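You operate a simulated robot arm through the tools that you are given. There is no shell and no other tool. Be economical: measure what you need, move in short steps, check, and stop when the job is done.

Carry out the task below with a simulated two-armed robot. There is one attempt and no reset: what you move stays moved.

## Task
Fetch the medium ring and set it on the step tread. Put the grey block on top of the white lift on the end cabinet roof. Pick up the grey filter with one hand, pass it to the other hand and put it on the stitch bench. Fetch the tides lot and set it on the bridge deck. Fetch the thin wedge and set it on the white flat set on the setting shelf. Fetch the green spool from the small table plate and set it on the roof. Any order will do. Set down upright: green spool.

It is judged by the outcome, as a careful person would: the job done as asked, and still so three seconds after it is handed in. It fails if anything else is knocked over, pushed out of place, dropped, spilled or broken.

## Robot
Two 7-joint arms with two-finger parallel grippers on one trunk, on a base that drives. Base frame: it is fixed to the floor where the robot stands at the start and does not move with it; the origin is under the middle of the robot, x ahead of it, y to its left, z up; the surface under the hand at the start is at about z = 0.8. Readings come in m, degrees, newtons and seconds.
The left shoulder is at the start at [0.07, 0.133, 0.995], the right one opposite. With the tool pointing down near the work surface each hand reaches from about 0.1 to 0.64 m from the robot's upright axis, wherever it stands, measured 20 degrees to its own side. Places, roughly: bridge deck [-2.5, -0.1, 0.9]; flat set [0.75, 0, 0.25]; green spool [0.5, -0.75, 1]; grey block (8x8x5 cm) [-1.1, -0.3, 1.2]; grey filter (5x5x12 cm) [-2.2, -0.2, 1]; lift [-1.5, -0.5, 1.25]; medium ring (6x6x2 cm) [0.5, 0.1, 0.4]; roof [-1.1, 0.5, 1.2]; step tread [-3.3, 2.1, 0.4]; stitch bench [0.5, 2.2, 0.8]; thin wedge [0.75, -0.25, 0.5]; tides lot [-2.5, -0.75, 1]. Payload 1.57 kg a hand.
The tool frame of a hand sits at the grasp point between the pads (the TCP): z along the fingers, y along the line on which they close. The tips reach 0.03 m beyond it. Largest opening 0.08 m; finger width 0.017, thickness 0.012; the body of the gripper, 0.04 by 0.082 m, starts 0.08 m behind the TCP.
Orientation is that of the tool frame in the base frame, as [roll, pitch, yaw] about the fixed x, y, z axes, in that order (R = Rz(yaw) Ry(pitch) Rx(roll)). With the fingers straight down and closing along the base's y, the tool's x points along the base's -x, its y along +y and its z along -z.

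## Interface
- The arms move only by the tool move_arm. It takes "left_deltas", "right_deltas" or both (then of equal length, played together; a hand with none holds still); each is a list that holds one entry, the list of rows, each a list of 6 numbers: the shift along the base's x, y, z in m, then the turn, a rotation vector about the base's x, y, z in degrees. In form: [[[tx, ty, tz, rx, ry, rz], ...]]. A call has 1 to 8 rows; each row shifts and turns the commanded pose from where the row before left it. "left_grip" and "right_grip" are, for a hand that has rows, the opening, from 0 (shut) to 1 (fully open), set as the call begins (left out, the last holds). A row lasts 0.2 s, in which the tool goes at most 0.05 m and 8.6 degrees; a call with a longer step from one row to the next is refused whole, and so is a gripper value outside its range. A pose out of reach is approached as far as the arm can. The call stops where the force on the tool passes 40 N (or 10 N more than at its start, if that is more) or the arm is blocked; 0.2 s more then pass. The fingers move at their own pace (about 0.153 m/s each) and stop on an object; they squeeze with about 42 N. The grip force told is the motor's: it shows also when the fingers shut on nothing. Time passes only in rows, and 0.2 s behind the last, so rows that do not move let the fingers close. It gives the time, the measured TCP pose, the force on the tool (base axes), the opening and the grip force at its end, in the units of the frame above (readings bear some noise), with the torque about the TCP (base axes, N m) and any sound that the robot's microphone picked up, and new pictures: "pictures" is both (left out), scene, wrist or none (wrist: the cameras of the hands that moved).
- Cameras (640 x 400 px; columns grow to the right, rows downward): "scene" is now at [0.1261, -0.035, 1.2112]; the picture's right is [-0.41, -0.91, 0.00], its down [-0.61, 0.28, -0.74] and it looks along [0.68, -0.31, -0.67] (base axes); focal length 214 px, centre (320, 200). "left" rides on the left gripper at [0.072, 0.007, -0.122] in its tool frame; the picture's right is [-0.09, 1.00, 0.00], its down [-0.84, -0.08, -0.54] and it looks along [-0.54, -0.05, 0.84] (tool axes); focal length 238 px, centre (320, 200). "right" rides on the right gripper at [0.072, -0.007, -0.122] in its tool frame; the picture's right is [0.09, 1.00, 0.00], its down [-0.84, 0.08, -0.54] and it looks along [-0.54, 0.05, 0.84] (tool axes); focal length 238 px, centre (320, 200). There is no depth. A picture from a camera that has moved, and an enlarged one, comes with that camera's place and axes in the base frame and with its lens.
- slide_trunk(by): slides the trunk up (or, below 0, down) by that many m; the arms and the scene camera ride with it, the base frame stays. It gives what a move gives, with no picture.
- steer(legs): drives the robot by 1 to 6 legs, each [ahead, left, turn to the left] in m, m and degrees, along the robot's own axes; the way and the turn of a leg run together, so that a leg with both is an arc; at most 1.5 m and 180 degrees a leg. The arms and the cameras ride along, it lands a little off, and it stops where it bumps. It gives what a move gives, and a new picture of the scene camera.
- head_to(pan, tilt): turns the head with the scene camera to pan (to the left, within 86 degrees either way) and tilt (down, from -29 to 69), counted from straight ahead of the robot. It gives what a move gives, and a new picture of the scene camera.
- zoom(camera, box): a new picture of the part [left, top, right, bottom] of that camera's present view, enlarged. No time passes.
- finish_job(): hands the job in; it is judged then, once.

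Work in short steps. Places have to be worked out from the pictures, the camera data and where the tool is seen: move nearer, look again, correct. Check each grasp and each placing, and mend what went wrong. You have 196 turns and 260 pictures in all, those below and enlarged ones among them. Open the grippers and draw the arms clear of the work before you hand the job in, unless the task says otherwise.

The tools are called after "Emit:" as a command line: name --argument value ..., lists and objects as JSON in quotes. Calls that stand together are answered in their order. move_arm: Moves the arms, as the interface text tells. Its arguments: {"type":"object","properties":{"left_deltas":{"type":"array","items":{"type":"array","items":{"type":"array","items":{"type":"number"}}}},"left_grip":{"type":"number"},"right_deltas":{"type":"array","items":{"type":"array","items":{"type":"array","items":{"type":"number"}}}},"right_grip":{"type":"number"},"pictures":{"type":"string","enum":["both","scene","wrist","none"]}},"required":[]} The other tools are called the same way: slide_trunk (by) slides the trunk up or down; steer (legs) drives the base; head_to (pan, tilt) turns the head that bears the scene camera; zoom (camera, box) takes an enlarged picture of a part of a camera's view; finish_job () hands the job in.

At the start:

```text
time: 0.0
left_ee_pos: [0.3893, 0.0289, 1.1116]
left_tcp_rot: [-179.9, 0.0, -179.8]
left_contact_force: [-0.2, 0.0, 0.3]
left_torque: [0.04, 0.0, -0.03]
left_opening: 0.0799
left_gripper_force: 0.1
right_ee_pos: [0.3811, -0.3346, 1.054]
right_tcp_rot: [-180.0, 0.0, 179.9]
right_contact_force: [-0.8, -0.2, -0.5]
right_torque: [0.01, -0.01, -0.04]
right_opening: 0.0799
right_gripper_force: 0.1
trunk travel left (down, up): [-0.568, 0.372]
robot x, y, heading: [-0.0011, 0.0027, 0.1]
head pan, tilt: [-24.4, 41.9]
```

scene: 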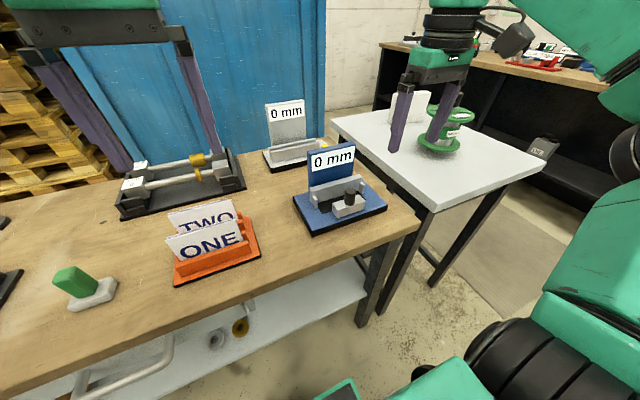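
right: 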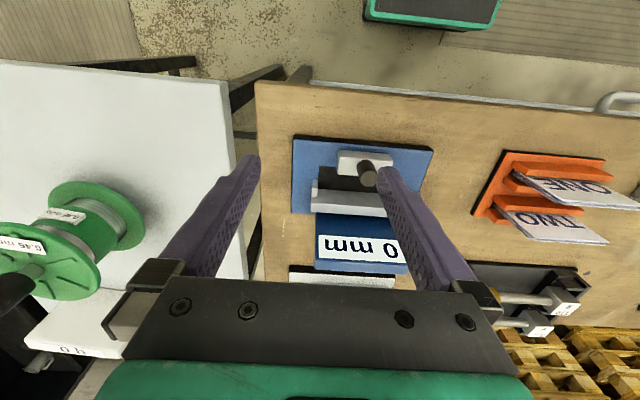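
left: 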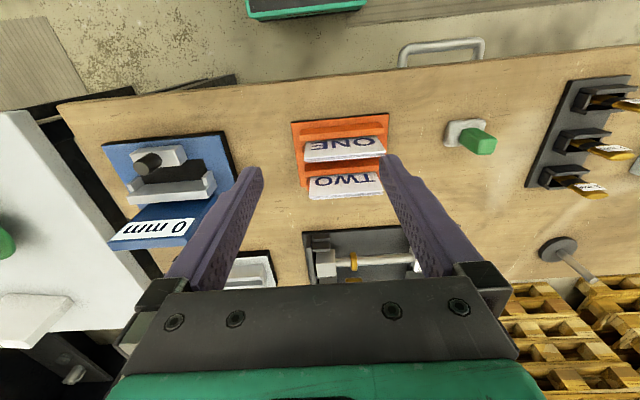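

The spool stands on the white table to the right; the ring hangs or lies on the lower shelf. I look around with the head first.

Emit:
head_to --pan -60 --tilt 35

Emit:
head_to --pan 0 --tilt 60

Emit:
head_to --pan 80 --tilt 20

```text
time: 1.0
left_ee_pos: [0.3884, 0.0286, 1.1113]
left_tcp_rot: [-179.9, 0.0, -179.9]
left_contact_force: [0.1, 0.1, -0.5]
left_torque: [-0.01, -0.02, 0.02]
left_opening: 0.0799
left_gripper_force: 0.0
right_ee_pos: [0.3808, -0.3354, 1.0523]
right_tcp_rot: [180.0, 0.1, 179.9]
right_contact_force: [-0.5, 0.3, 0.8]
right_torque: [0.01, 0.04, 0.0]
right_opening: 0.08
right_gripper_force: 0.0
trunk travel left (down, up): [-0.568, 0.372]
robot x, y, heading: [-0.0022, -0.0006, -0.1]
head pan, tilt: [-60.0, 35.0]
camera scene: at [0.094, -0.0767, 1.2215], right [-0.87, -0.5, 0.0], down [-0.29, 0.5, -0.82], along [0.41, -0.71, -0.57], focal length 214 px, centre (320, 200)
```

scene: 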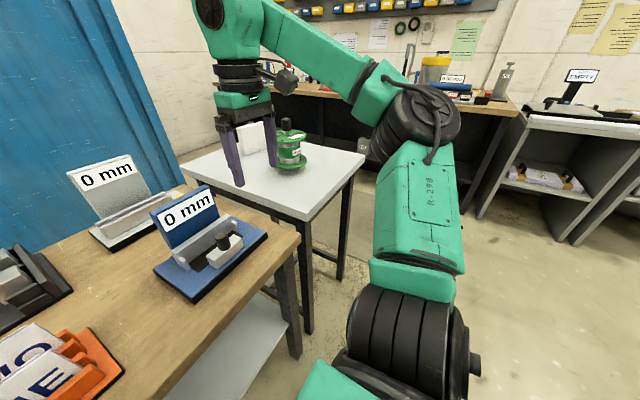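

```text
time: 2.3
left_ee_pos: [0.3886, 0.0282, 1.1115]
left_tcp_rot: [-179.9, 0.0, -179.9]
left_contact_force: [-0.7, 0.2, -0.4]
left_torque: [-0.02, 0.02, 0.01]
left_opening: 0.0801
left_gripper_force: 0.0
right_ee_pos: [0.3809, -0.3346, 1.0526]
right_tcp_rot: [-180.0, 0.1, 179.9]
right_contact_force: [-0.5, 0.2, -0.4]
right_torque: [0.02, 0.0, 0.02]
right_opening: 0.08
right_gripper_force: 0.0
trunk travel left (down, up): [-0.568, 0.372]
robot x, y, heading: [-0.0007, -0.0008, 0.0]
head pan, tilt: [0.0, 60.0]
camera scene: at [0.1165, -0.0006, 1.1872], right [0.0, -1.0, 0.0], down [-0.87, 0.0, -0.5], along [0.5, 0.0, -0.87], focal length 214 px, centre (320, 200)
```

scene: 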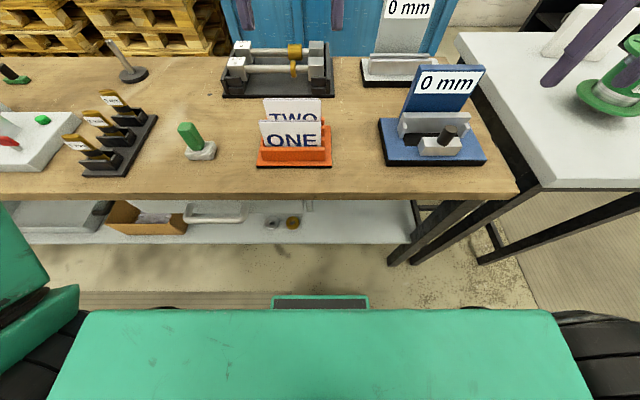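

```text
time: 3.8
left_ee_pos: [0.3875, 0.0279, 1.1112]
left_tcp_rot: [-180.0, 0.0, -179.9]
left_contact_force: [0.4, -0.6, -0.1]
left_torque: [-0.01, -0.01, -0.03]
left_opening: 0.0801
left_gripper_force: 0.0
right_ee_pos: [0.3809, -0.3353, 1.053]
right_tcp_rot: [179.9, 0.2, 179.9]
right_contact_force: [0.7, -0.4, 0.2]
right_torque: [-0.02, 0.0, -0.01]
right_opening: 0.0802
right_gripper_force: 0.2
trunk travel left (down, up): [-0.568, 0.372]
robot x, y, heading: [0.0008, 0.0002, 0.2]
head pan, tilt: [80.0, 20.0]
camera scene: at [0.0661, 0.0912, 1.2453], right [0.98, -0.17, 0.0], down [-0.06, -0.34, -0.94], along [0.16, 0.93, -0.34], focal length 214 px, centre (320, 200)
```

scene: 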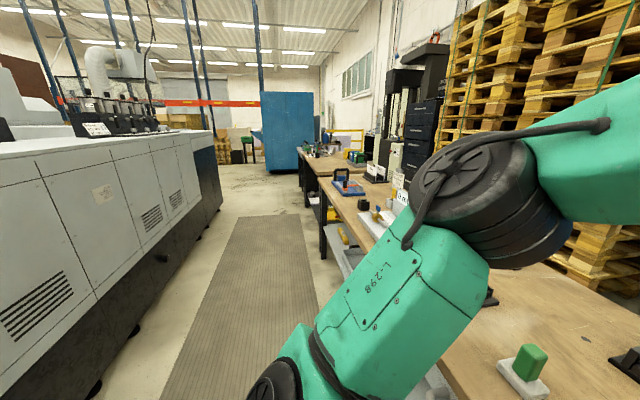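

I look at the spool up close and the machine side behind me.

Emit:
head_to --pan -50 --tilt 30

Emit:
zoom --camera "scene" --box '[120, 100, 440, 300]'

```text
time: 6.0
left_ee_pos: [0.3881, 0.0278, 1.1115]
left_tcp_rot: [-180.0, 0.0, -180.0]
left_contact_force: [-0.4, 0.1, 0.1]
left_torque: [0.02, -0.03, 0.02]
left_opening: 0.0801
left_gripper_force: 0.0
right_ee_pos: [0.381, -0.3346, 1.0539]
right_tcp_rot: [-180.0, 0.2, 180.0]
right_contact_force: [-0.5, 0.5, 0.2]
right_torque: [0.04, -0.01, -0.01]
right_opening: 0.0799
right_gripper_force: 0.1
trunk travel left (down, up): [-0.568, 0.372]
robot x, y, heading: [-0.0019, 0.0014, -0.1]
head pan, tilt: [-50.0, 30.0]
camera scene: at [0.1081, -0.0697, 1.2293], right [-0.77, -0.64, 0.0], down [-0.32, 0.38, -0.87], along [0.56, -0.66, -0.5], focal length 214 px, centre (320, 200)
```

scene: 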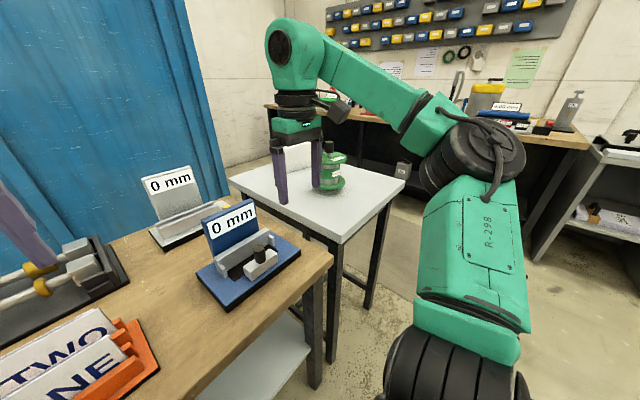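

```text
2.00 times, centred on (280, 200) of scene
camera zoom: at [0.1081, -0.0697, 1.2293], right [-0.77, -0.64, 0.0], down [-0.32, 0.38, -0.87], along [0.56, -0.66, -0.5], focal length 429 px, centre (400, 200)
```

zoom: 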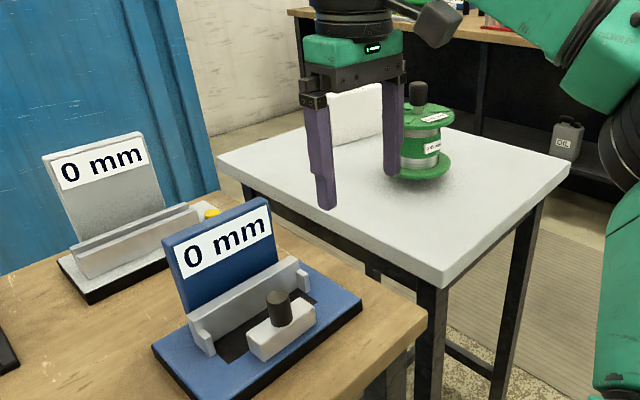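

The spool has a dark knob on top that I can grip from above. I raise both hands before sidling to the right.

Emit:
move_arm --right_deltas '[[[0, 0, 0.05, 0, 0, 0], [0, 0, 0.05, 0, 0, 0], [0, 0, 0.05, 0, 0, 0]]]' --left_deltas '[[[0, 0, 0.04, 0, 0, 0], [0, 0, 0.04, 0, 0, 0], [0, 0, 0.02, 0, 0, 0]]]' --pictures "none"

Emit:
steer --legs '[[0, -0.55, 0]]'

```text
time: 6.8
left_ee_pos: [0.3883, 0.0291, 1.151]
left_tcp_rot: [-179.9, 0.0, -179.9]
left_contact_force: [-0.3, 0.1, 0.1]
left_torque: [0.02, 0.02, -0.02]
left_opening: 0.08
left_gripper_force: 0.1
left hand out of reach, approached as far as the arm can: row 2, 3
right_ee_pos: [0.3846, -0.2797, 1.1125]
right_tcp_rot: [180.0, 0.2, 179.9]
right_contact_force: [-0.5, -0.1, 0.6]
right_torque: [-0.01, 0.01, -0.02]
right_opening: 0.08
right_gripper_force: 0.0
right hand out of reach, approached as far as the arm can: row 1, 2, 3
trunk travel left (down, up): [-0.568, 0.372]
robot x, y, heading: [-0.004, 0.0003, -0.2]
head pan, tilt: [-50.0, 30.0]
```

```text
time: 9.9
left_ee_pos: [0.3866, -0.526, 1.152]
left_tcp_rot: [-179.8, 0.0, -179.8]
left_contact_force: [-0.2, -0.3, -0.1]
left_torque: [-0.02, -0.01, 0.0]
left_opening: 0.0802
left_gripper_force: 0.1
right_ee_pos: [0.3852, -0.8358, 1.1126]
right_tcp_rot: [180.0, 0.3, -179.8]
right_contact_force: [-0.5, -0.5, 0.2]
right_torque: [0.0, 0.01, 0.0]
right_opening: 0.0801
right_gripper_force: 0.1
trunk travel left (down, up): [-0.568, 0.372]
robot x, y, heading: [0.0014, -0.5566, -0.1]
head pan, tilt: [-50.0, 30.0]
camera scene: at [0.1088, -0.6249, 1.2293], right [-0.76, -0.64, 0.0], down [-0.32, 0.38, -0.87], along [0.56, -0.66, -0.5], focal length 214 px, centre (320, 200)
```

scene: 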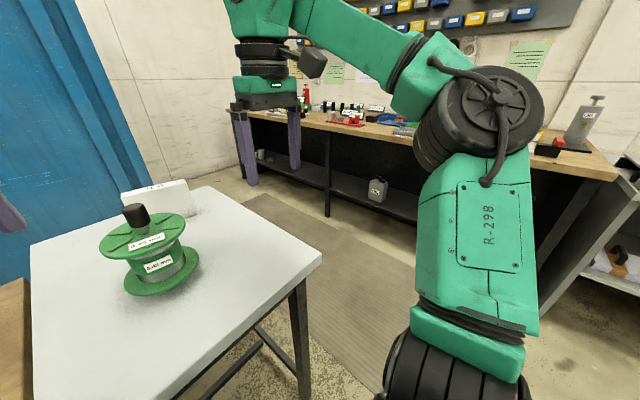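

From two views the knob sits near (0.565, -0.66), its top about z 1.04. I bring the right hand above it.

Emit:
move_arm --right_deltas '[[[0.03, 0.035, 0, 0, 0, 0], [0.03, 0.035, 0, 0, 0, 0], [0.03, 0.035, 0, 0, 0, 0], [0.03, 0.035, 0, 0, 0, 0], [0.03, 0.035, 0, 0, 0, 0], [0.03, 0.0, 0, 0, 0, 0]]]' --right_grip 1

```text
time: 11.3
left_ee_pos: [0.3874, -0.5267, 1.1517]
left_tcp_rot: [-179.9, 0.0, -179.9]
left_contact_force: [-0.1, 0.1, -0.4]
left_torque: [0.0, -0.05, 0.02]
left_opening: 0.0802
left_gripper_force: 0.1
right_ee_pos: [0.515, -0.6731, 1.0764]
right_tcp_rot: [-180.0, 0.4, -179.7]
right_contact_force: [0.0, -0.6, 0.0]
right_torque: [0.0, -0.02, -0.01]
right_opening: 0.0798
right_gripper_force: 0.1
right hand out of reach, approached as far as the arm can: row 4, 5, 6
trunk travel left (down, up): [-0.568, 0.372]
robot x, y, heading: [-0.0018, -0.5574, 0.2]
head pan, tilt: [-50.0, 30.0]
camera scene: at [0.109, -0.625, 1.2293], right [-0.76, -0.64, 0.0], down [-0.32, 0.38, -0.87], along [0.56, -0.66, -0.5], focal length 214 px, centre (320, 200)
camera right: at [0.4427, -0.6801, 1.1982], right [-0.1, 1.0, 0.0], down [0.83, 0.08, 0.55], along [0.55, 0.05, -0.84], focal length 238 px, centre (320, 200)
```

scene: 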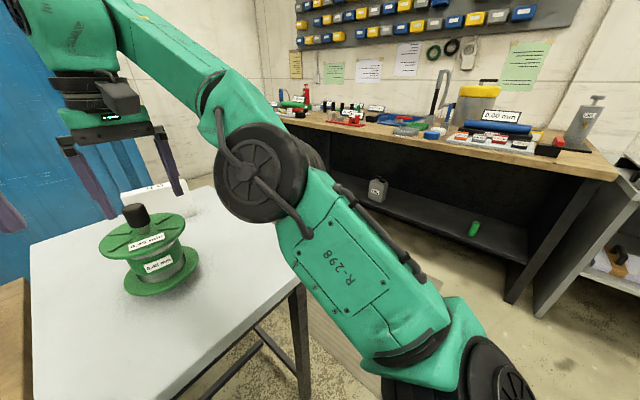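
right: 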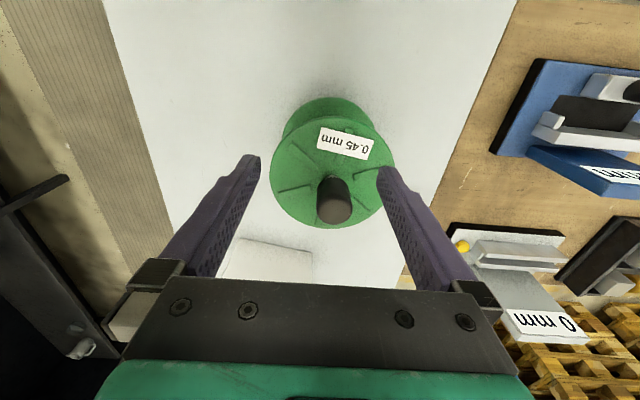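

The wrist view puts the knob at about (0.55, -0.66). I raise the trunk to gain reach at this height.

Emit:
slide_trunk --by 0.1

Emit:
move_arm --right_deltas '[[[0.035, 0.013, -0.03, 0, 0, 0], [0, 0, -0.03, 0, 0, 0], [0, 0, 0, 0, 0, 0]]]' --pictures "wrist"

```text
time: 12.7
left_ee_pos: [0.3872, -0.5253, 1.2522]
left_tcp_rot: [-179.9, 0.0, -179.9]
left_contact_force: [-0.3, -0.1, -0.4]
left_torque: [0.01, 0.01, -0.03]
left_opening: 0.0803
left_gripper_force: 0.0
right_ee_pos: [0.5139, -0.6734, 1.1774]
right_tcp_rot: [180.0, 0.4, -179.6]
right_contact_force: [0.3, 0.8, 0.4]
right_torque: [0.0, 0.01, -0.02]
right_opening: 0.08
right_gripper_force: 0.1
trunk travel left (down, up): [-0.668, 0.272]
robot x, y, heading: [0.0028, -0.5586, 0.3]
head pan, tilt: [-50.0, 30.0]
```

```text
time: 13.5
left_ee_pos: [0.3876, -0.5257, 1.2522]
left_tcp_rot: [-179.9, 0.0, -179.9]
left_contact_force: [-0.3, 0.5, 0.0]
left_torque: [0.0, 0.0, 0.02]
left_opening: 0.08
left_gripper_force: 0.2
right_ee_pos: [0.5293, -0.6567, 1.1214]
right_tcp_rot: [179.9, 0.5, -179.6]
right_contact_force: [0.8, -0.2, -0.8]
right_torque: [-0.01, 0.01, -0.02]
right_opening: 0.0801
right_gripper_force: 0.2
right hand out of reach, approached as far as the arm can: row 1
trunk travel left (down, up): [-0.668, 0.272]
robot x, y, heading: [0.0011, -0.5524, -0.1]
head pan, tilt: [-50.0, 30.0]
camera right: at [0.4562, -0.663, 1.2419], right [-0.1, 1.0, 0.0], down [0.83, 0.08, 0.55], along [0.55, 0.05, -0.84], focal length 238 px, centre (320, 200)
```

right: 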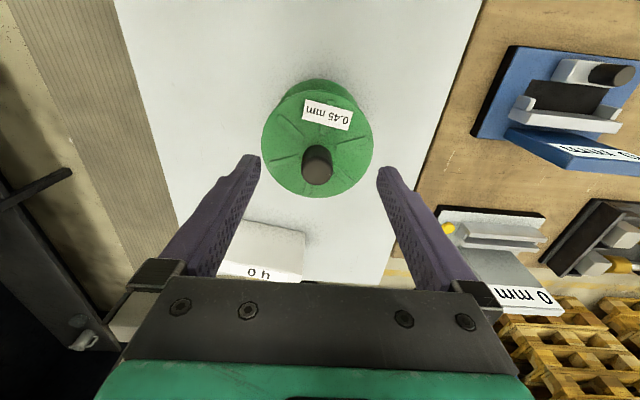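

Knob confirmed at (0.553, -0.657). I move over and descend to z about 1.015.

Emit:
move_arm --right_deltas '[[[0.0, 0, -0.02, 0, 0, 0], [0.024, 0, -0.01, 0, 0, 0], [0, 0, -0.03, 0, 0, 0], [0, 0, -0.03, 0, 0, 0], [0, 0, -0.015, 0, 0, 0], [0, 0, 0, 0, 0, 0]]]' --pictures "both"

```text
time: 14.9
left_ee_pos: [0.387, -0.5265, 1.2521]
left_tcp_rot: [-179.9, 0.0, -179.8]
left_contact_force: [-0.1, -0.3, 0.2]
left_torque: [0.01, -0.03, -0.03]
left_opening: 0.0802
left_gripper_force: 0.0
right_ee_pos: [0.5502, -0.6596, 1.0155]
right_tcp_rot: [-180.0, 0.6, -179.7]
right_contact_force: [0.3, -0.1, 0.0]
right_torque: [0.02, 0.03, -0.06]
right_opening: 0.0801
right_gripper_force: 0.1
trunk travel left (down, up): [-0.668, 0.272]
robot x, y, heading: [0.0011, -0.5569, 0.3]
head pan, tilt: [-50.0, 30.0]
camera scene: at [0.1084, -0.6253, 1.3293], right [-0.76, -0.64, 0.0], down [-0.32, 0.38, -0.87], along [0.56, -0.66, -0.5], focal length 214 px, centre (320, 200)
camera right: at [0.4784, -0.6665, 1.1379], right [-0.1, 1.0, 0.0], down [0.83, 0.08, 0.55], along [0.55, 0.05, -0.84], focal length 238 px, centre (320, 200)
```

scene: 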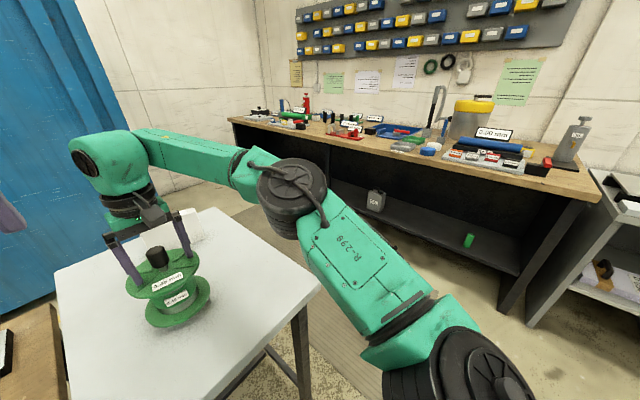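
right: 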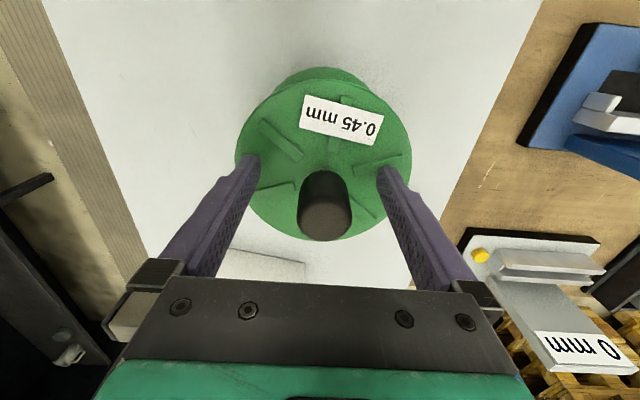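

The knob is centred between the fingers. I close and lift a little.

Emit:
move_arm --right_deltas '[[[0, 0, 0, 0, 0, 0], [0, 0, 0, 0, 0, 0], [0, 0, 0, 0, 0, 0], [0, 0, 0.03, 0, 0, 0], [0, 0, 0.03, 0, 0, 0], [-0.02, 0, 0.03, 0, 0, 0]]]' --right_grip 0 --pictures "both"

```text
time: 16.3
left_ee_pos: [0.386, -0.5272, 1.252]
left_tcp_rot: [-179.9, 0.0, -179.8]
left_contact_force: [0.1, -0.6, 1.0]
left_torque: [0.03, 0.01, 0.0]
left_opening: 0.08
left_gripper_force: 0.0
right_ee_pos: [0.535, -0.6607, 1.1065]
right_tcp_rot: [-180.0, 0.6, -179.6]
right_contact_force: [0.5, -0.2, 0.8]
right_torque: [0.0, -0.03, -0.02]
right_opening: 0.0
right_gripper_force: 21.5
trunk travel left (down, up): [-0.668, 0.272]
robot x, y, heading: [0.001, -0.5564, -0.0]
head pan, tilt: [-50.0, 30.0]
camera scene: at [0.1083, -0.6261, 1.3293], right [-0.76, -0.64, 0.0], down [-0.32, 0.38, -0.87], along [0.56, -0.66, -0.5], focal length 214 px, centre (320, 200)
camera right: at [0.4619, -0.6669, 1.2289], right [-0.1, 1.0, 0.0], down [0.83, 0.08, 0.55], along [0.55, 0.05, -0.84], focal length 238 px, centre (320, 200)
```

scene: 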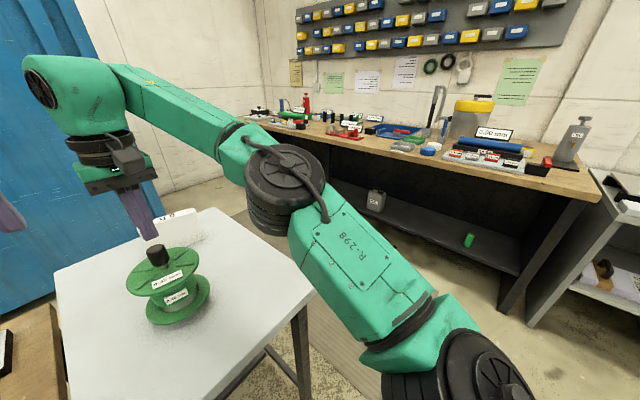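
right: 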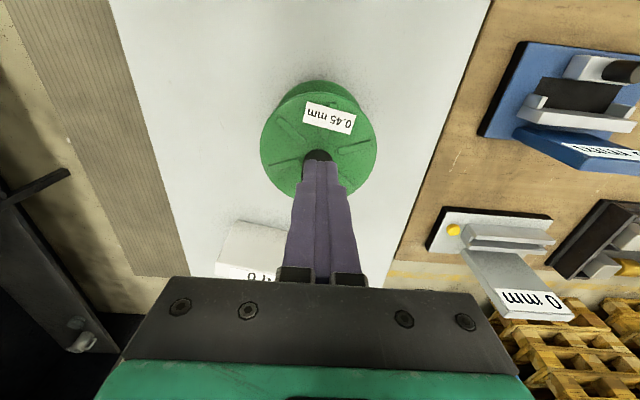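

The fingers shut on nothing, and the spool hasn't moved. I zoom in to place the knob better.

Emit:
zoom --camera "scene" --box '[90, 180, 250, 340]'

Emit:
move_arm --right_deltas '[[[-0.04, 0, 0, 0, 0, 0], [-0.03, 0, 0, 0, 0, 0]]]' --right_grip 1 --pictures "none"

Emit:
zoom --camera "right" --box '[240, 60, 400, 220]'

```text
2.50 times, centred on (170, 260) of scene
camera zoom: at [0.1083, -0.6261, 1.3293], right [-0.76, -0.64, 0.0], down [-0.32, 0.38, -0.87], along [0.56, -0.66, -0.5], focal length 536 px, centre (695, 50)
```

zoom: 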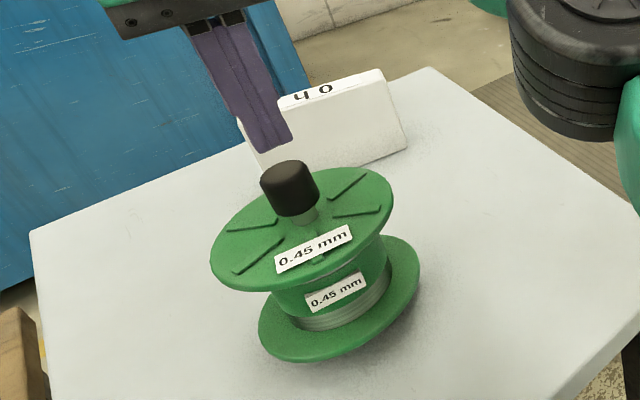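

```text
time: 16.9
left_ee_pos: [0.3865, -0.5272, 1.2523]
left_tcp_rot: [-179.9, 0.1, -179.8]
left_contact_force: [-0.6, 1.0, 0.3]
left_torque: [-0.04, 0.0, -0.01]
left_opening: 0.0803
left_gripper_force: 0.0
right_ee_pos: [0.4611, -0.6602, 1.106]
right_tcp_rot: [179.9, 0.4, -179.6]
right_contact_force: [-0.3, -0.3, -0.1]
right_torque: [-0.01, -0.02, 0.03]
right_opening: 0.0803
right_gripper_force: 0.1
trunk travel left (down, up): [-0.668, 0.272]
robot x, y, heading: [-0.0004, -0.5532, 0.0]
head pan, tilt: [-50.0, 30.0]
```

```text
2.50 times, centred on (320, 140) of right
camera zoom: at [0.3886, -0.6659, 1.2275], right [-0.1, 1.0, 0.0], down [0.83, 0.08, 0.55], along [0.55, 0.05, -0.84], focal length 596 px, centre (320, 350)
```

zoom: 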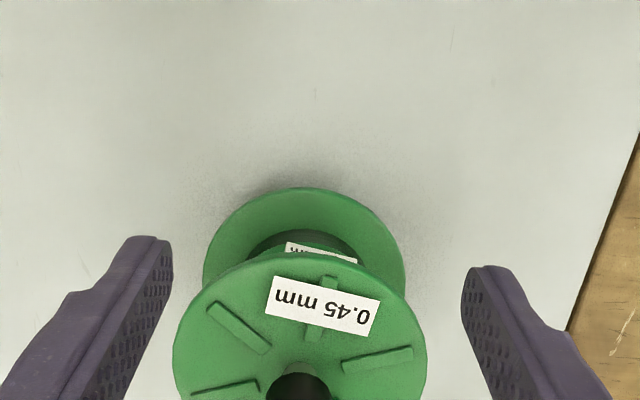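

I zoom on the knob part of the wrist view.

Emit:
zoom --camera "right" --box '[240, 160, 400, 260]'

```text
4.00 times, centred on (320, 210) of right
camera zoom: at [0.3886, -0.6659, 1.2275], right [-0.1, 1.0, 0.0], down [0.83, 0.08, 0.55], along [0.55, 0.05, -0.84], focal length 953 px, centre (320, 160)
```

zoom: 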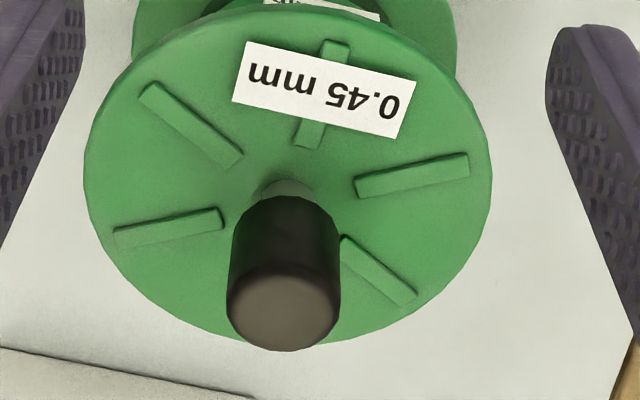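

Both views agree: knob at (0.582, -0.661), top z 1.013. I go to it further forward and descend to z 1.0.

Emit:
move_arm --right_deltas '[[[0.04, 0, -0.01, 0, 0, 0], [0.04, 0, -0.03, 0, 0, 0], [0.04, 0, 0.0, 0, 0, 0], [0, 0, -0.03, 0, 0, 0], [0, 0, -0.03, 0, 0, 0], [0, 0, -0.004, 0, 0, 0]]]' --pictures "none"

Emit:
zoom --camera "right" --box '[220, 110, 420, 260]'

Emit:
zoom --camera "scene" --box '[90, 180, 250, 340]'

```text
time: 18.2
left_ee_pos: [0.3865, -0.5251, 1.2531]
left_tcp_rot: [-179.9, 0.2, -179.8]
left_contact_force: [0.4, -0.4, 0.4]
left_torque: [-0.05, 0.05, 0.04]
left_opening: 0.08
left_gripper_force: 0.0
right_ee_pos: [0.57, -0.6592, 1.0123]
right_tcp_rot: [179.7, 1.3, -179.8]
right_contact_force: [-2.5, -5.0, 14.1]
right_torque: [-0.72, 0.18, 0.09]
right_opening: 0.0796
right_gripper_force: 0.1
right hand out of reach, approached as far as the arm can: row 3
trunk travel left (down, up): [-0.668, 0.272]
robot x, y, heading: [-0.0012, -0.5545, -0.1]
head pan, tilt: [-50.0, 30.0]
stopped in row 6 (right hand): the force on the tool passed its limit at 43 N (the readings are from after the stop); the commanded pose is now the measured one
```

```text
2.67 times, centred on (320, 185) of right
camera zoom: at [0.4955, -0.6663, 1.1328], right [-0.1, 1.0, 0.0], down [0.82, 0.08, 0.56], along [0.56, 0.05, -0.83], focal length 636 px, centre (320, 240)
```

zoom: 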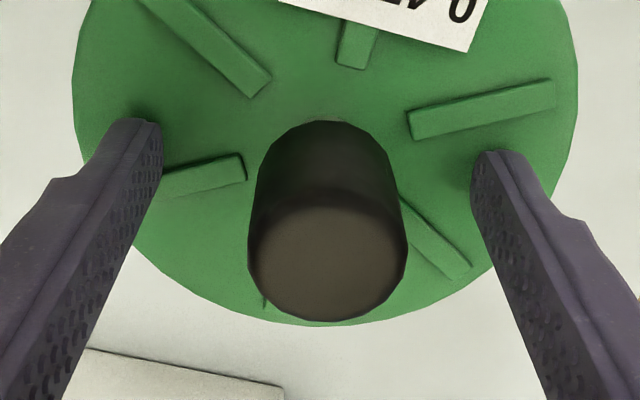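

```text
2.50 times, centred on (170, 260) of scene
camera zoom: at [0.1063, -0.6243, 1.3296], right [-0.77, -0.64, 0.0], down [-0.32, 0.38, -0.87], along [0.56, -0.66, -0.5], focal length 536 px, centre (695, 50)
```

zoom: 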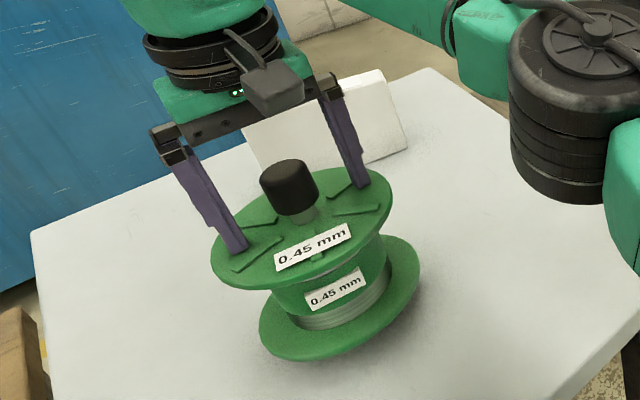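

The tips rest on the flange ribs at z 0.982 and the knob is now centred. I back off 4 mm and close.

Emit:
move_arm --right_deltas '[[[0.004, 0, 0.005, 0, 0, 0], [0, 0, 0, 0, 0, 0]]]' --pictures "none"

Emit:
move_arm --right_deltas '[[[0, 0, 0, 0, 0, 0], [0, 0, 0, 0, 0, 0], [0, 0, 0, 0, 0, 0], [0, 0, 0, 0, 0, 0]]]' --right_grip 0 --pictures "none"

```text
time: 18.8
left_ee_pos: [0.3872, -0.5256, 1.2515]
left_tcp_rot: [-179.9, 0.1, -179.8]
left_contact_force: [-0.2, 0.2, -0.4]
left_torque: [-0.04, 0.01, 0.0]
left_opening: 0.0801
left_gripper_force: 0.1
right_ee_pos: [0.5742, -0.6584, 1.0152]
right_tcp_rot: [179.8, 1.1, -179.8]
right_contact_force: [-0.3, 0.2, -0.6]
right_torque: [0.01, -0.01, -0.01]
right_opening: 0.0801
right_gripper_force: 0.1
trunk travel left (down, up): [-0.668, 0.272]
robot x, y, heading: [-0.0006, -0.5552, 0.0]
head pan, tilt: [-50.0, 30.0]
```

```text
time: 19.8
left_ee_pos: [0.3883, -0.5276, 1.2516]
left_tcp_rot: [-179.9, 0.0, -179.8]
left_contact_force: [1.2, -0.6, 0.4]
left_torque: [0.01, 0.0, 0.01]
left_opening: 0.0801
left_gripper_force: 0.1
right_ee_pos: [0.5765, -0.66, 1.0148]
right_tcp_rot: [179.8, 1.0, -179.8]
right_contact_force: [-0.5, -0.7, 0.4]
right_torque: [-0.2, 0.03, 0.03]
right_opening: 0.0308
right_gripper_force: 39.3
trunk travel left (down, up): [-0.668, 0.272]
robot x, y, heading: [-0.0007, -0.5544, 0.1]
head pan, tilt: [-50.0, 30.0]
```

Gripped at 31 mm. I lift and look.

Emit:
move_arm --right_deltas '[[[0, 0, 0.03, 0, 0, 0], [0, 0, 0.03, 0, 0, 0], [-0.02, 0, 0.03, 0, 0, 0], [-0.04, 0, 0.02, 0, 0, 0], [-0.04, 0, 0.0, 0, 0, 0]]]' --pictures "scene"

```text
time: 21.0
left_ee_pos: [0.388, -0.5275, 1.2503]
left_tcp_rot: [-179.9, 0.0, -179.7]
left_contact_force: [-0.2, 1.1, 0.7]
left_torque: [0.06, -0.06, 0.0]
left_opening: 0.0801
left_gripper_force: 0.0
right_ee_pos: [0.4656, -0.6469, 1.1231]
right_tcp_rot: [179.8, 1.0, -179.8]
right_contact_force: [-0.8, 0.9, -11.6]
right_torque: [0.0, -0.1, 0.02]
right_opening: 0.0308
right_gripper_force: 39.7
right hand out of reach, approached as far as the arm can: row 2
trunk travel left (down, up): [-0.668, 0.272]
robot x, y, heading: [0.0026, -0.5535, -0.1]
head pan, tilt: [-50.0, 30.0]
camera scene: at [0.1085, -0.6259, 1.3293], right [-0.77, -0.64, 0.0], down [-0.32, 0.38, -0.87], along [0.56, -0.66, -0.5], focal length 214 px, centre (320, 200)
```

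scene: 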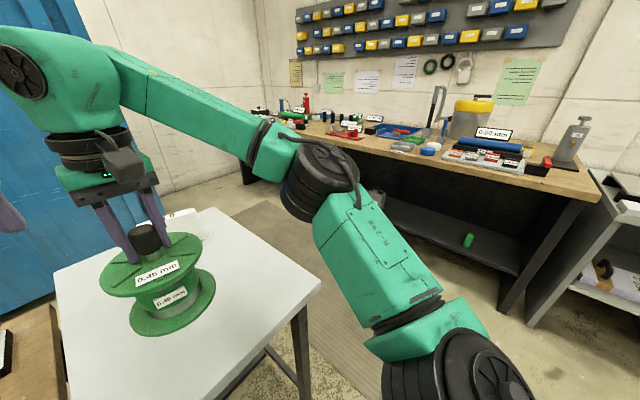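

The spool is held securely. I raise the trunk fully so the load clears everything, then turn to face the machine behind.

Emit:
slide_trunk --by 0.27

Emit:
steer --legs '[[0, 0.5, 0], [0, 0, 90], [0, 0, 90]]'

Emit:
head_to --pan 0 --tilt 30

```text
time: 23.7
left_ee_pos: [0.3901, -0.527, 1.5209]
left_tcp_rot: [-179.8, -0.1, -179.8]
left_contact_force: [0.3, -0.1, -0.6]
left_torque: [0.01, 0.03, 0.02]
left_opening: 0.08
left_gripper_force: 0.2
right_ee_pos: [0.469, -0.6463, 1.3924]
right_tcp_rot: [179.7, 0.9, -179.8]
right_contact_force: [-0.4, -0.6, -10.2]
right_torque: [-0.03, -0.1, -0.02]
right_opening: 0.0309
right_gripper_force: 39.8
trunk travel left (down, up): [-0.938, 0.002]
robot x, y, heading: [0.0018, -0.5546, 0.1]
head pan, tilt: [-50.0, 30.0]
```

```text
time: 34.2
left_ee_pos: [-0.3897, -0.0922, 1.5209]
left_tcp_rot: [179.9, -0.1, -0.3]
left_contact_force: [-0.3, -0.3, 0.0]
left_torque: [0.02, 0.01, -0.03]
left_opening: 0.08
left_gripper_force: 0.1
right_ee_pos: [-0.4675, 0.0276, 1.3932]
right_tcp_rot: [179.8, 0.8, -0.4]
right_contact_force: [0.0, 0.0, -10.6]
right_torque: [0.03, 0.07, 0.0]
right_opening: 0.0308
right_gripper_force: 40.0
trunk travel left (down, up): [-0.938, 0.002]
robot x, y, heading: [-0.0023, -0.0676, 179.7]
head pan, tilt: [-50.0, 30.0]
camera scene: at [-0.1102, 0.0032, 1.5991], right [0.77, 0.64, 0.0], down [0.32, -0.39, -0.87], along [-0.55, 0.67, -0.5], focal length 214 px, centre (320, 200)
```

scene: 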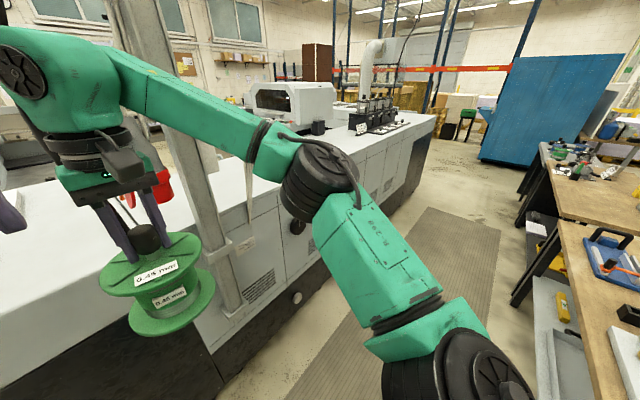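

```text
time: 35.4
left_ee_pos: [-0.3889, -0.0924, 1.5196]
left_tcp_rot: [-179.9, -0.1, -0.3]
left_contact_force: [0.7, 0.0, -0.1]
left_torque: [-0.01, 0.06, 0.0]
left_opening: 0.0798
left_gripper_force: 0.1
right_ee_pos: [-0.4671, 0.0267, 1.3925]
right_tcp_rot: [179.7, 0.9, -0.3]
right_contact_force: [-0.2, 0.6, -10.7]
right_torque: [0.03, 0.06, -0.02]
right_opening: 0.031
right_gripper_force: 40.3
trunk travel left (down, up): [-0.938, 0.002]
robot x, y, heading: [-0.0007, -0.0644, 179.7]
head pan, tilt: [0.0, 30.0]
camera scene: at [-0.143, -0.0664, 1.5991], right [0.01, 1.0, 0.0], down [0.5, 0.0, -0.87], along [-0.87, 0.01, -0.5], focal length 214 px, centre (320, 200)
```

scene: 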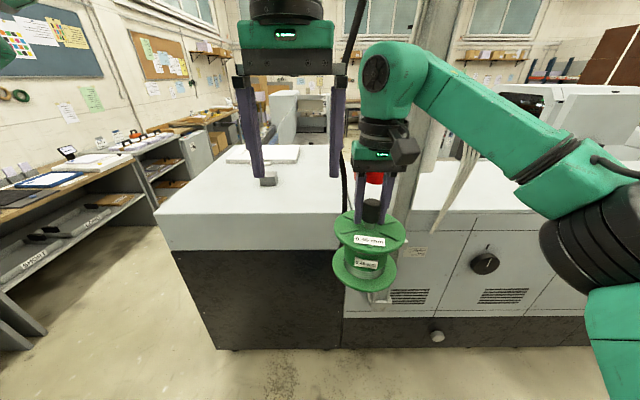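

I see the long machine roof to the right of the pole and the end cabinet with grey block and white lift on the left. I sidle right toward roof spot y≈0.5.

Emit:
steer --legs '[[0, -0.5, 0]]'

Emit:
head_to --pan -15 --tilt 40

```text
time: 38.3
left_ee_pos: [-0.3879, 0.3861, 1.5218]
left_tcp_rot: [-179.7, -0.1, 0.5]
left_contact_force: [0.0, 0.0, -0.1]
left_torque: [0.01, -0.03, 0.01]
left_opening: 0.08
left_gripper_force: 0.0
right_ee_pos: [-0.4669, 0.5056, 1.3935]
right_tcp_rot: [179.9, 0.9, 0.4]
right_contact_force: [0.1, -0.6, -10.6]
right_torque: [-0.02, 0.06, 0.01]
right_opening: 0.0309
right_gripper_force: 39.6
trunk travel left (down, up): [-0.938, 0.002]
robot x, y, heading: [0.0004, 0.4183, -179.9]
head pan, tilt: [0.0, 30.0]
camera scene: at [-0.1423, 0.4157, 1.5991], right [0.0, 1.0, 0.0], down [0.5, 0.0, -0.87], along [-0.87, 0.0, -0.5], focal length 214 px, centre (320, 200)
```

scene: 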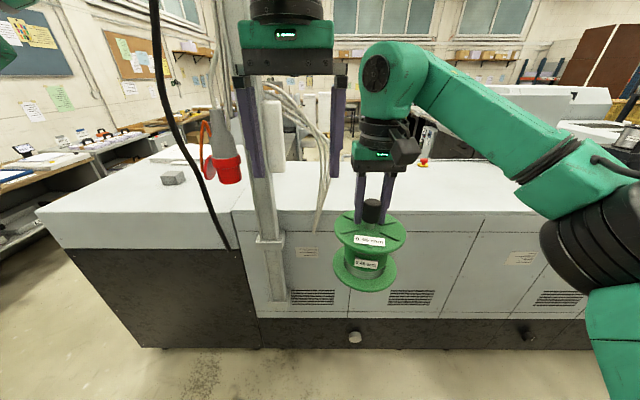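

```text
time: 39.1
left_ee_pos: [-0.3875, 0.3895, 1.5201]
left_tcp_rot: [180.0, -0.1, 0.4]
left_contact_force: [0.2, 0.3, 0.1]
left_torque: [0.01, -0.01, -0.01]
left_opening: 0.0799
left_gripper_force: 0.0
right_ee_pos: [-0.4666, 0.5079, 1.3919]
right_tcp_rot: [179.9, 0.8, 0.4]
right_contact_force: [-1.0, 0.5, -11.4]
right_torque: [0.0, 0.07, -0.01]
right_opening: 0.0309
right_gripper_force: 40.1
trunk travel left (down, up): [-0.938, 0.002]
robot x, y, heading: [0.0002, 0.4207, -179.7]
head pan, tilt: [-15.0, 40.0]
camera scene: at [-0.134, 0.4403, 1.5838], right [0.25, 0.97, 0.0], down [0.62, -0.16, -0.77], along [-0.74, 0.19, -0.64], focal length 214 px, centre (320, 200)
```

scene: 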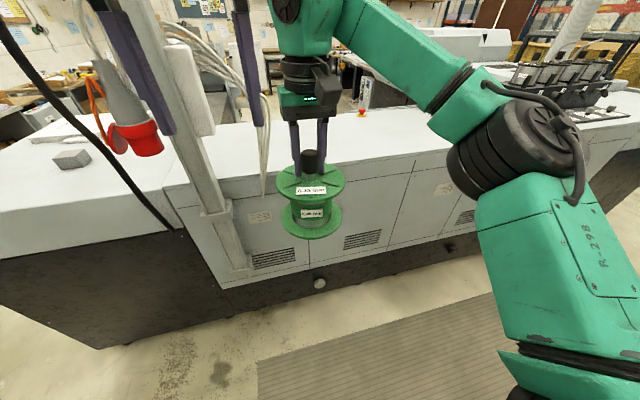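

The pole and hanging red plug are near y 0.1–0.25, x -0.8; I'll keep left arm away by shifting right and turning 25° left, then approach partway.

Emit:
steer --legs '[[0, -0.31, 0], [0, 0, 25], [0.23, -0.107, 0]]'

Emit:
head_to --pan -20 --tilt 40

```text
time: 43.8
left_ee_pos: [-0.5777, 0.5522, 1.5225]
left_tcp_rot: [-179.8, 0.3, 24.4]
left_contact_force: [-0.2, -0.4, 0.6]
left_torque: [0.02, 0.02, 0.0]
left_opening: 0.0801
left_gripper_force: 0.1
right_ee_pos: [-0.698, 0.628, 1.3951]
right_tcp_rot: [179.8, 1.1, 24.5]
right_contact_force: [1.1, 0.1, -11.7]
right_torque: [-0.02, 0.05, -0.01]
right_opening: 0.0308
right_gripper_force: 39.6
trunk travel left (down, up): [-0.938, 0.002]
robot x, y, heading: [-0.2422, 0.7392, -155.8]
head pan, tilt: [-15.0, 40.0]
camera scene: at [-0.3655, 0.7015, 1.5844], right [-0.16, 0.99, 0.0], down [0.63, 0.1, -0.77], along [-0.76, -0.12, -0.64], focal length 214 px, centre (320, 200)
```

scene: 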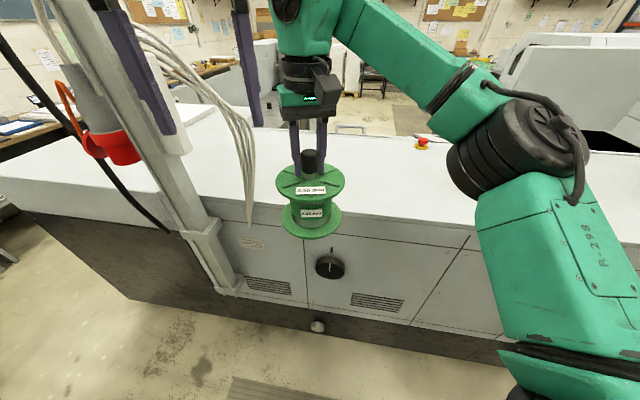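

```text
time: 44.5
left_ee_pos: [-0.581, 0.5511, 1.5214]
left_tcp_rot: [180.0, -0.1, 24.4]
left_contact_force: [-0.1, 0.2, 1.0]
left_torque: [-0.01, -0.01, 0.01]
left_opening: 0.0803
left_gripper_force: 0.1
right_ee_pos: [-0.7018, 0.6273, 1.3936]
right_tcp_rot: [179.9, 1.0, 24.5]
right_contact_force: [0.2, 0.6, -11.8]
right_torque: [0.0, 0.09, 0.02]
right_opening: 0.0306
right_gripper_force: 40.1
trunk travel left (down, up): [-0.938, 0.002]
robot x, y, heading: [-0.2375, 0.7382, -156.1]
head pan, tilt: [-20.0, 40.0]
camera scene: at [-0.3703, 0.7089, 1.584], right [-0.07, 1.0, 0.0], down [0.64, 0.05, -0.77], along [-0.76, -0.06, -0.64], focal length 214 px, centre (320, 200)
```

scene: 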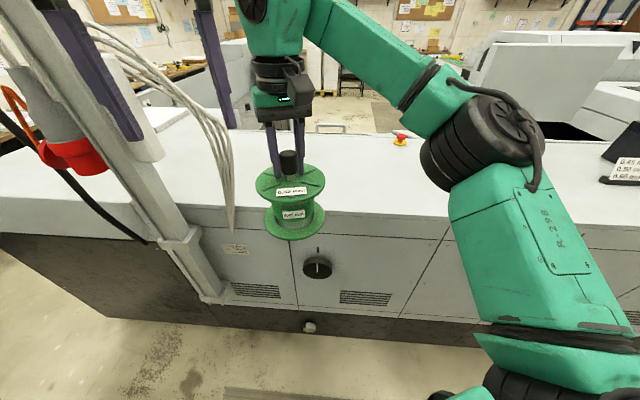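

Cables hang near (-0.78, 0.41). I pull the left hand back toward the body, then approach and drift right a little.

Emit:
move_arm --left_deltas '[[[0.045, 0.02, 0, 0, 0, 0], [0.045, 0.02, 0, 0, 0, 0], [0.045, 0.02, 0, 0, 0, 0]]]' --pictures "none"

Emit:
steer --legs '[[0.126, -0.111, 0]]'

```text
time: 45.3
left_ee_pos: [-0.4462, 0.6144, 1.5228]
left_tcp_rot: [-179.9, 0.2, 24.4]
left_contact_force: [0.8, 0.4, -0.1]
left_torque: [0.0, 0.01, -0.01]
left_opening: 0.0803
left_gripper_force: 0.1
right_ee_pos: [-0.7003, 0.6286, 1.3935]
right_tcp_rot: [179.8, 1.0, 24.5]
right_contact_force: [0.9, 0.6, -11.4]
right_torque: [-0.05, 0.07, -0.04]
right_opening: 0.0306
right_gripper_force: 40.2
trunk travel left (down, up): [-0.938, 0.002]
robot x, y, heading: [-0.2409, 0.7354, -155.6]
head pan, tilt: [-20.0, 40.0]
```

```text
time: 46.7
left_ee_pos: [-0.6009, 0.6611, 1.5242]
left_tcp_rot: [-179.8, 0.0, 24.2]
left_contact_force: [0.4, 0.0, -0.7]
left_torque: [0.03, 0.06, 0.0]
left_opening: 0.08
left_gripper_force: 0.0
right_ee_pos: [-0.8567, 0.6769, 1.3948]
right_tcp_rot: [-180.0, 1.0, 24.2]
right_contact_force: [0.5, 0.1, -10.7]
right_torque: [-0.01, 0.06, 0.0]
right_opening: 0.0308
right_gripper_force: 39.6
trunk travel left (down, up): [-0.938, 0.002]
robot x, y, heading: [-0.395, 0.7826, -156.0]
head pan, tilt: [-20.0, 40.0]
camera scene: at [-0.5252, 0.757, 1.5842], right [-0.07, 1.0, 0.0], down [0.64, 0.05, -0.77], along [-0.77, -0.05, -0.64], focal length 214 px, centre (320, 200)
```

scene: 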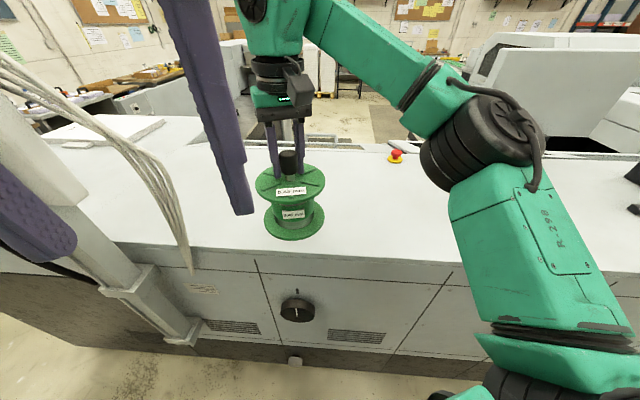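

The roof edge is at x ≈ -0.86, z ≈ 1.11. I extend the right hand 0.14 over the roof, then look.

Emit:
move_arm --right_deltas '[[[-0.035, 0, -0.01, 0, 0, 0], [-0.035, 0, -0.01, 0, 0, 0], [-0.035, 0, -0.01, 0, 0, 0], [-0.035, 0, -0.02, 0, 0, 0], [0, 0, -0.02, 0, 0, 0]]]' --pictures "scene"

```text
time: 47.9
left_ee_pos: [-0.6088, 0.6638, 1.523]
left_tcp_rot: [180.0, 0.0, 24.1]
left_contact_force: [0.1, 0.6, -0.1]
left_torque: [-0.06, 0.0, 0.01]
left_opening: 0.08
left_gripper_force: 0.1
right_ee_pos: [-0.9802, 0.6816, 1.3149]
right_tcp_rot: [179.6, 0.9, 24.3]
right_contact_force: [-0.6, 0.6, -11.4]
right_torque: [-0.06, 0.12, -0.02]
right_opening: 0.0307
right_gripper_force: 39.8
right hand out of reach, approached as far as the arm can: row 4
trunk travel left (down, up): [-0.938, 0.002]
robot x, y, heading: [-0.3977, 0.7844, -155.9]
head pan, tilt: [-20.0, 40.0]
camera scene: at [-0.5326, 0.7599, 1.5837], right [-0.07, 1.0, 0.0], down [0.64, 0.05, -0.76], along [-0.76, -0.05, -0.64], focal length 214 px, centre (320, 200)
```

scene: 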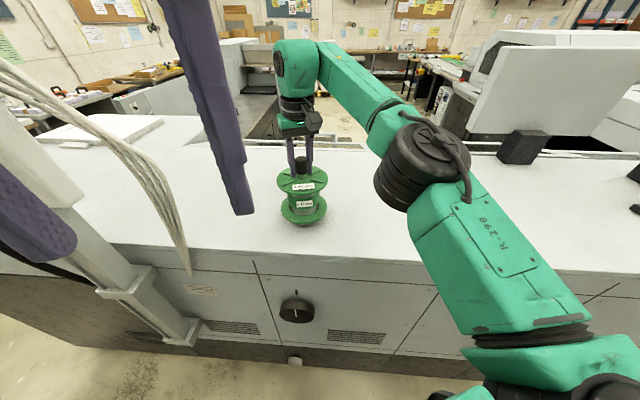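

Lowering gently in 1 cm steps until touch.

Emit:
move_arm --right_deltas '[[[0, 0, -0.012, 0, 0, 0], [0, 0, -0.008, 0, 0, 0], [0, 0, -0.006, 0, 0, 0], [0, 0, -0.006, 0, 0, 0]]]' --pictures "none"

Emit:
zoom --camera "scene" --box '[240, 130, 360, 250]'

```text
time: 48.4
left_ee_pos: [-0.6025, 0.667, 1.5242]
left_tcp_rot: [-179.8, 0.2, 24.1]
left_contact_force: [-0.2, 0.1, -0.8]
left_torque: [0.05, -0.05, -0.05]
left_opening: 0.0799
left_gripper_force: 0.1
right_ee_pos: [-0.9728, 0.6852, 1.3127]
right_tcp_rot: [179.7, 1.8, 24.2]
right_contact_force: [6.9, 10.6, 23.6]
right_torque: [1.71, -1.26, 0.11]
right_opening: 0.0302
right_gripper_force: 40.0
trunk travel left (down, up): [-0.938, 0.002]
robot x, y, heading: [-0.4014, 0.7869, -156.1]
head pan, tilt: [-20.0, 40.0]
stopped in row 2 (right hand): the force on the tool passed its limit at 45 N (the readings are from after the stop); the commanded pose is now the measured one
```

```text
3.33 times, centred on (300, 190) of scene
camera zoom: at [-0.5249, 0.7624, 1.5846], right [-0.07, 1.0, 0.0], down [0.64, 0.04, -0.77], along [-0.77, -0.05, -0.64], focal length 715 px, centre (387, 233)
```

zoom: 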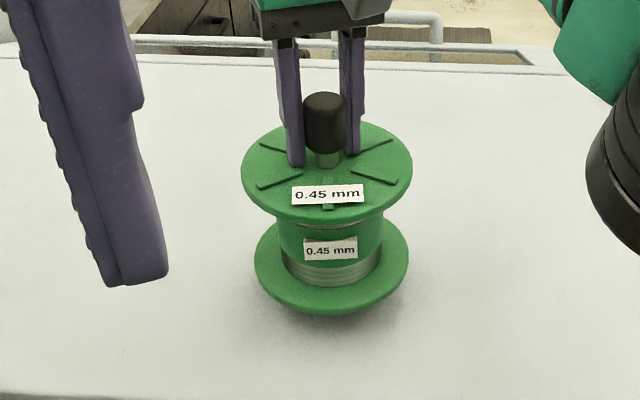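

Contact at TCP 1.313; I ease up 3 mm and retouch slowly so it sits flat.

Emit:
move_arm --right_deltas '[[[0, 0, 0.003, 0, 0, 0], [0, 0, 0, 0, 0, 0]]]' --pictures "none"

```text
time: 49.0
left_ee_pos: [-0.6027, 0.6661, 1.5236]
left_tcp_rot: [-179.9, 0.1, 24.1]
left_contact_force: [-0.1, -0.5, -0.6]
left_torque: [0.02, 0.02, 0.03]
left_opening: 0.0799
left_gripper_force: 0.1
right_ee_pos: [-0.9756, 0.6816, 1.3118]
right_tcp_rot: [179.7, 1.9, 24.1]
right_contact_force: [1.6, 3.6, 2.1]
right_torque: [0.6, -0.35, 0.02]
right_opening: 0.0303
right_gripper_force: 39.5
trunk travel left (down, up): [-0.938, 0.002]
robot x, y, heading: [-0.4023, 0.7867, -156.2]
head pan, tilt: [-20.0, 40.0]
```

The roof now carries the weight. I release and draw up.

Emit:
move_arm --right_deltas '[[[0, 0, 0.0, 0, 0, 0], [0, 0, 0.0, 0, 0, 0], [0, 0, 0, 0, 0, 0]]]' --right_grip 1 --pictures "none"

Emit:
move_arm --right_deltas '[[[0, 0, 0.03, 0, 0, 0], [0, 0, 0.03, 0, 0, 0], [0.04, 0, 0.02, 0, 0, 0], [0.05, 0, 0.0, 0, 0, 0], [0.05, 0, 0.0, 0, 0, 0]]]' --pictures "scene"

```text
time: 49.8
left_ee_pos: [-0.6047, 0.6627, 1.5235]
left_tcp_rot: [-179.9, 0.1, 24.0]
left_contact_force: [0.6, -0.4, 0.7]
left_torque: [0.05, 0.03, -0.02]
left_opening: 0.0801
left_gripper_force: 0.0
right_ee_pos: [-0.9759, 0.6783, 1.3117]
right_tcp_rot: [179.8, 1.7, 24.3]
right_contact_force: [0.5, -0.2, 5.2]
right_torque: [-0.03, -0.11, 0.01]
right_opening: 0.0797
right_gripper_force: 0.1
trunk travel left (down, up): [-0.938, 0.002]
robot x, y, heading: [-0.3971, 0.7836, -156.1]
head pan, tilt: [-20.0, 40.0]
```

```text
time: 51.0
left_ee_pos: [-0.6044, 0.6632, 1.5238]
left_tcp_rot: [-179.8, 0.1, 24.1]
left_contact_force: [-1.3, -0.4, 0.1]
left_torque: [-0.03, 0.02, -0.01]
left_opening: 0.0799
left_gripper_force: 0.1
right_ee_pos: [-0.828, 0.6841, 1.3817]
right_tcp_rot: [179.7, 1.8, 24.1]
right_contact_force: [0.8, 0.2, 0.3]
right_torque: [0.0, 0.02, -0.02]
right_opening: 0.08
right_gripper_force: 0.1
right hand out of reach, approached as far as the arm can: row 2
trunk travel left (down, up): [-0.938, 0.002]
robot x, y, heading: [-0.3979, 0.789, -156.0]
head pan, tilt: [-20.0, 40.0]
camera scene: at [-0.5264, 0.7587, 1.5842], right [-0.07, 1.0, 0.0], down [0.64, 0.05, -0.77], along [-0.77, -0.05, -0.64], focal length 214 px, centre (320, 200)
```

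scene: 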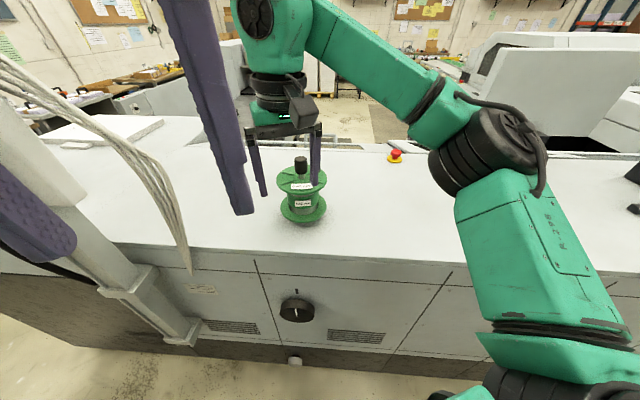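

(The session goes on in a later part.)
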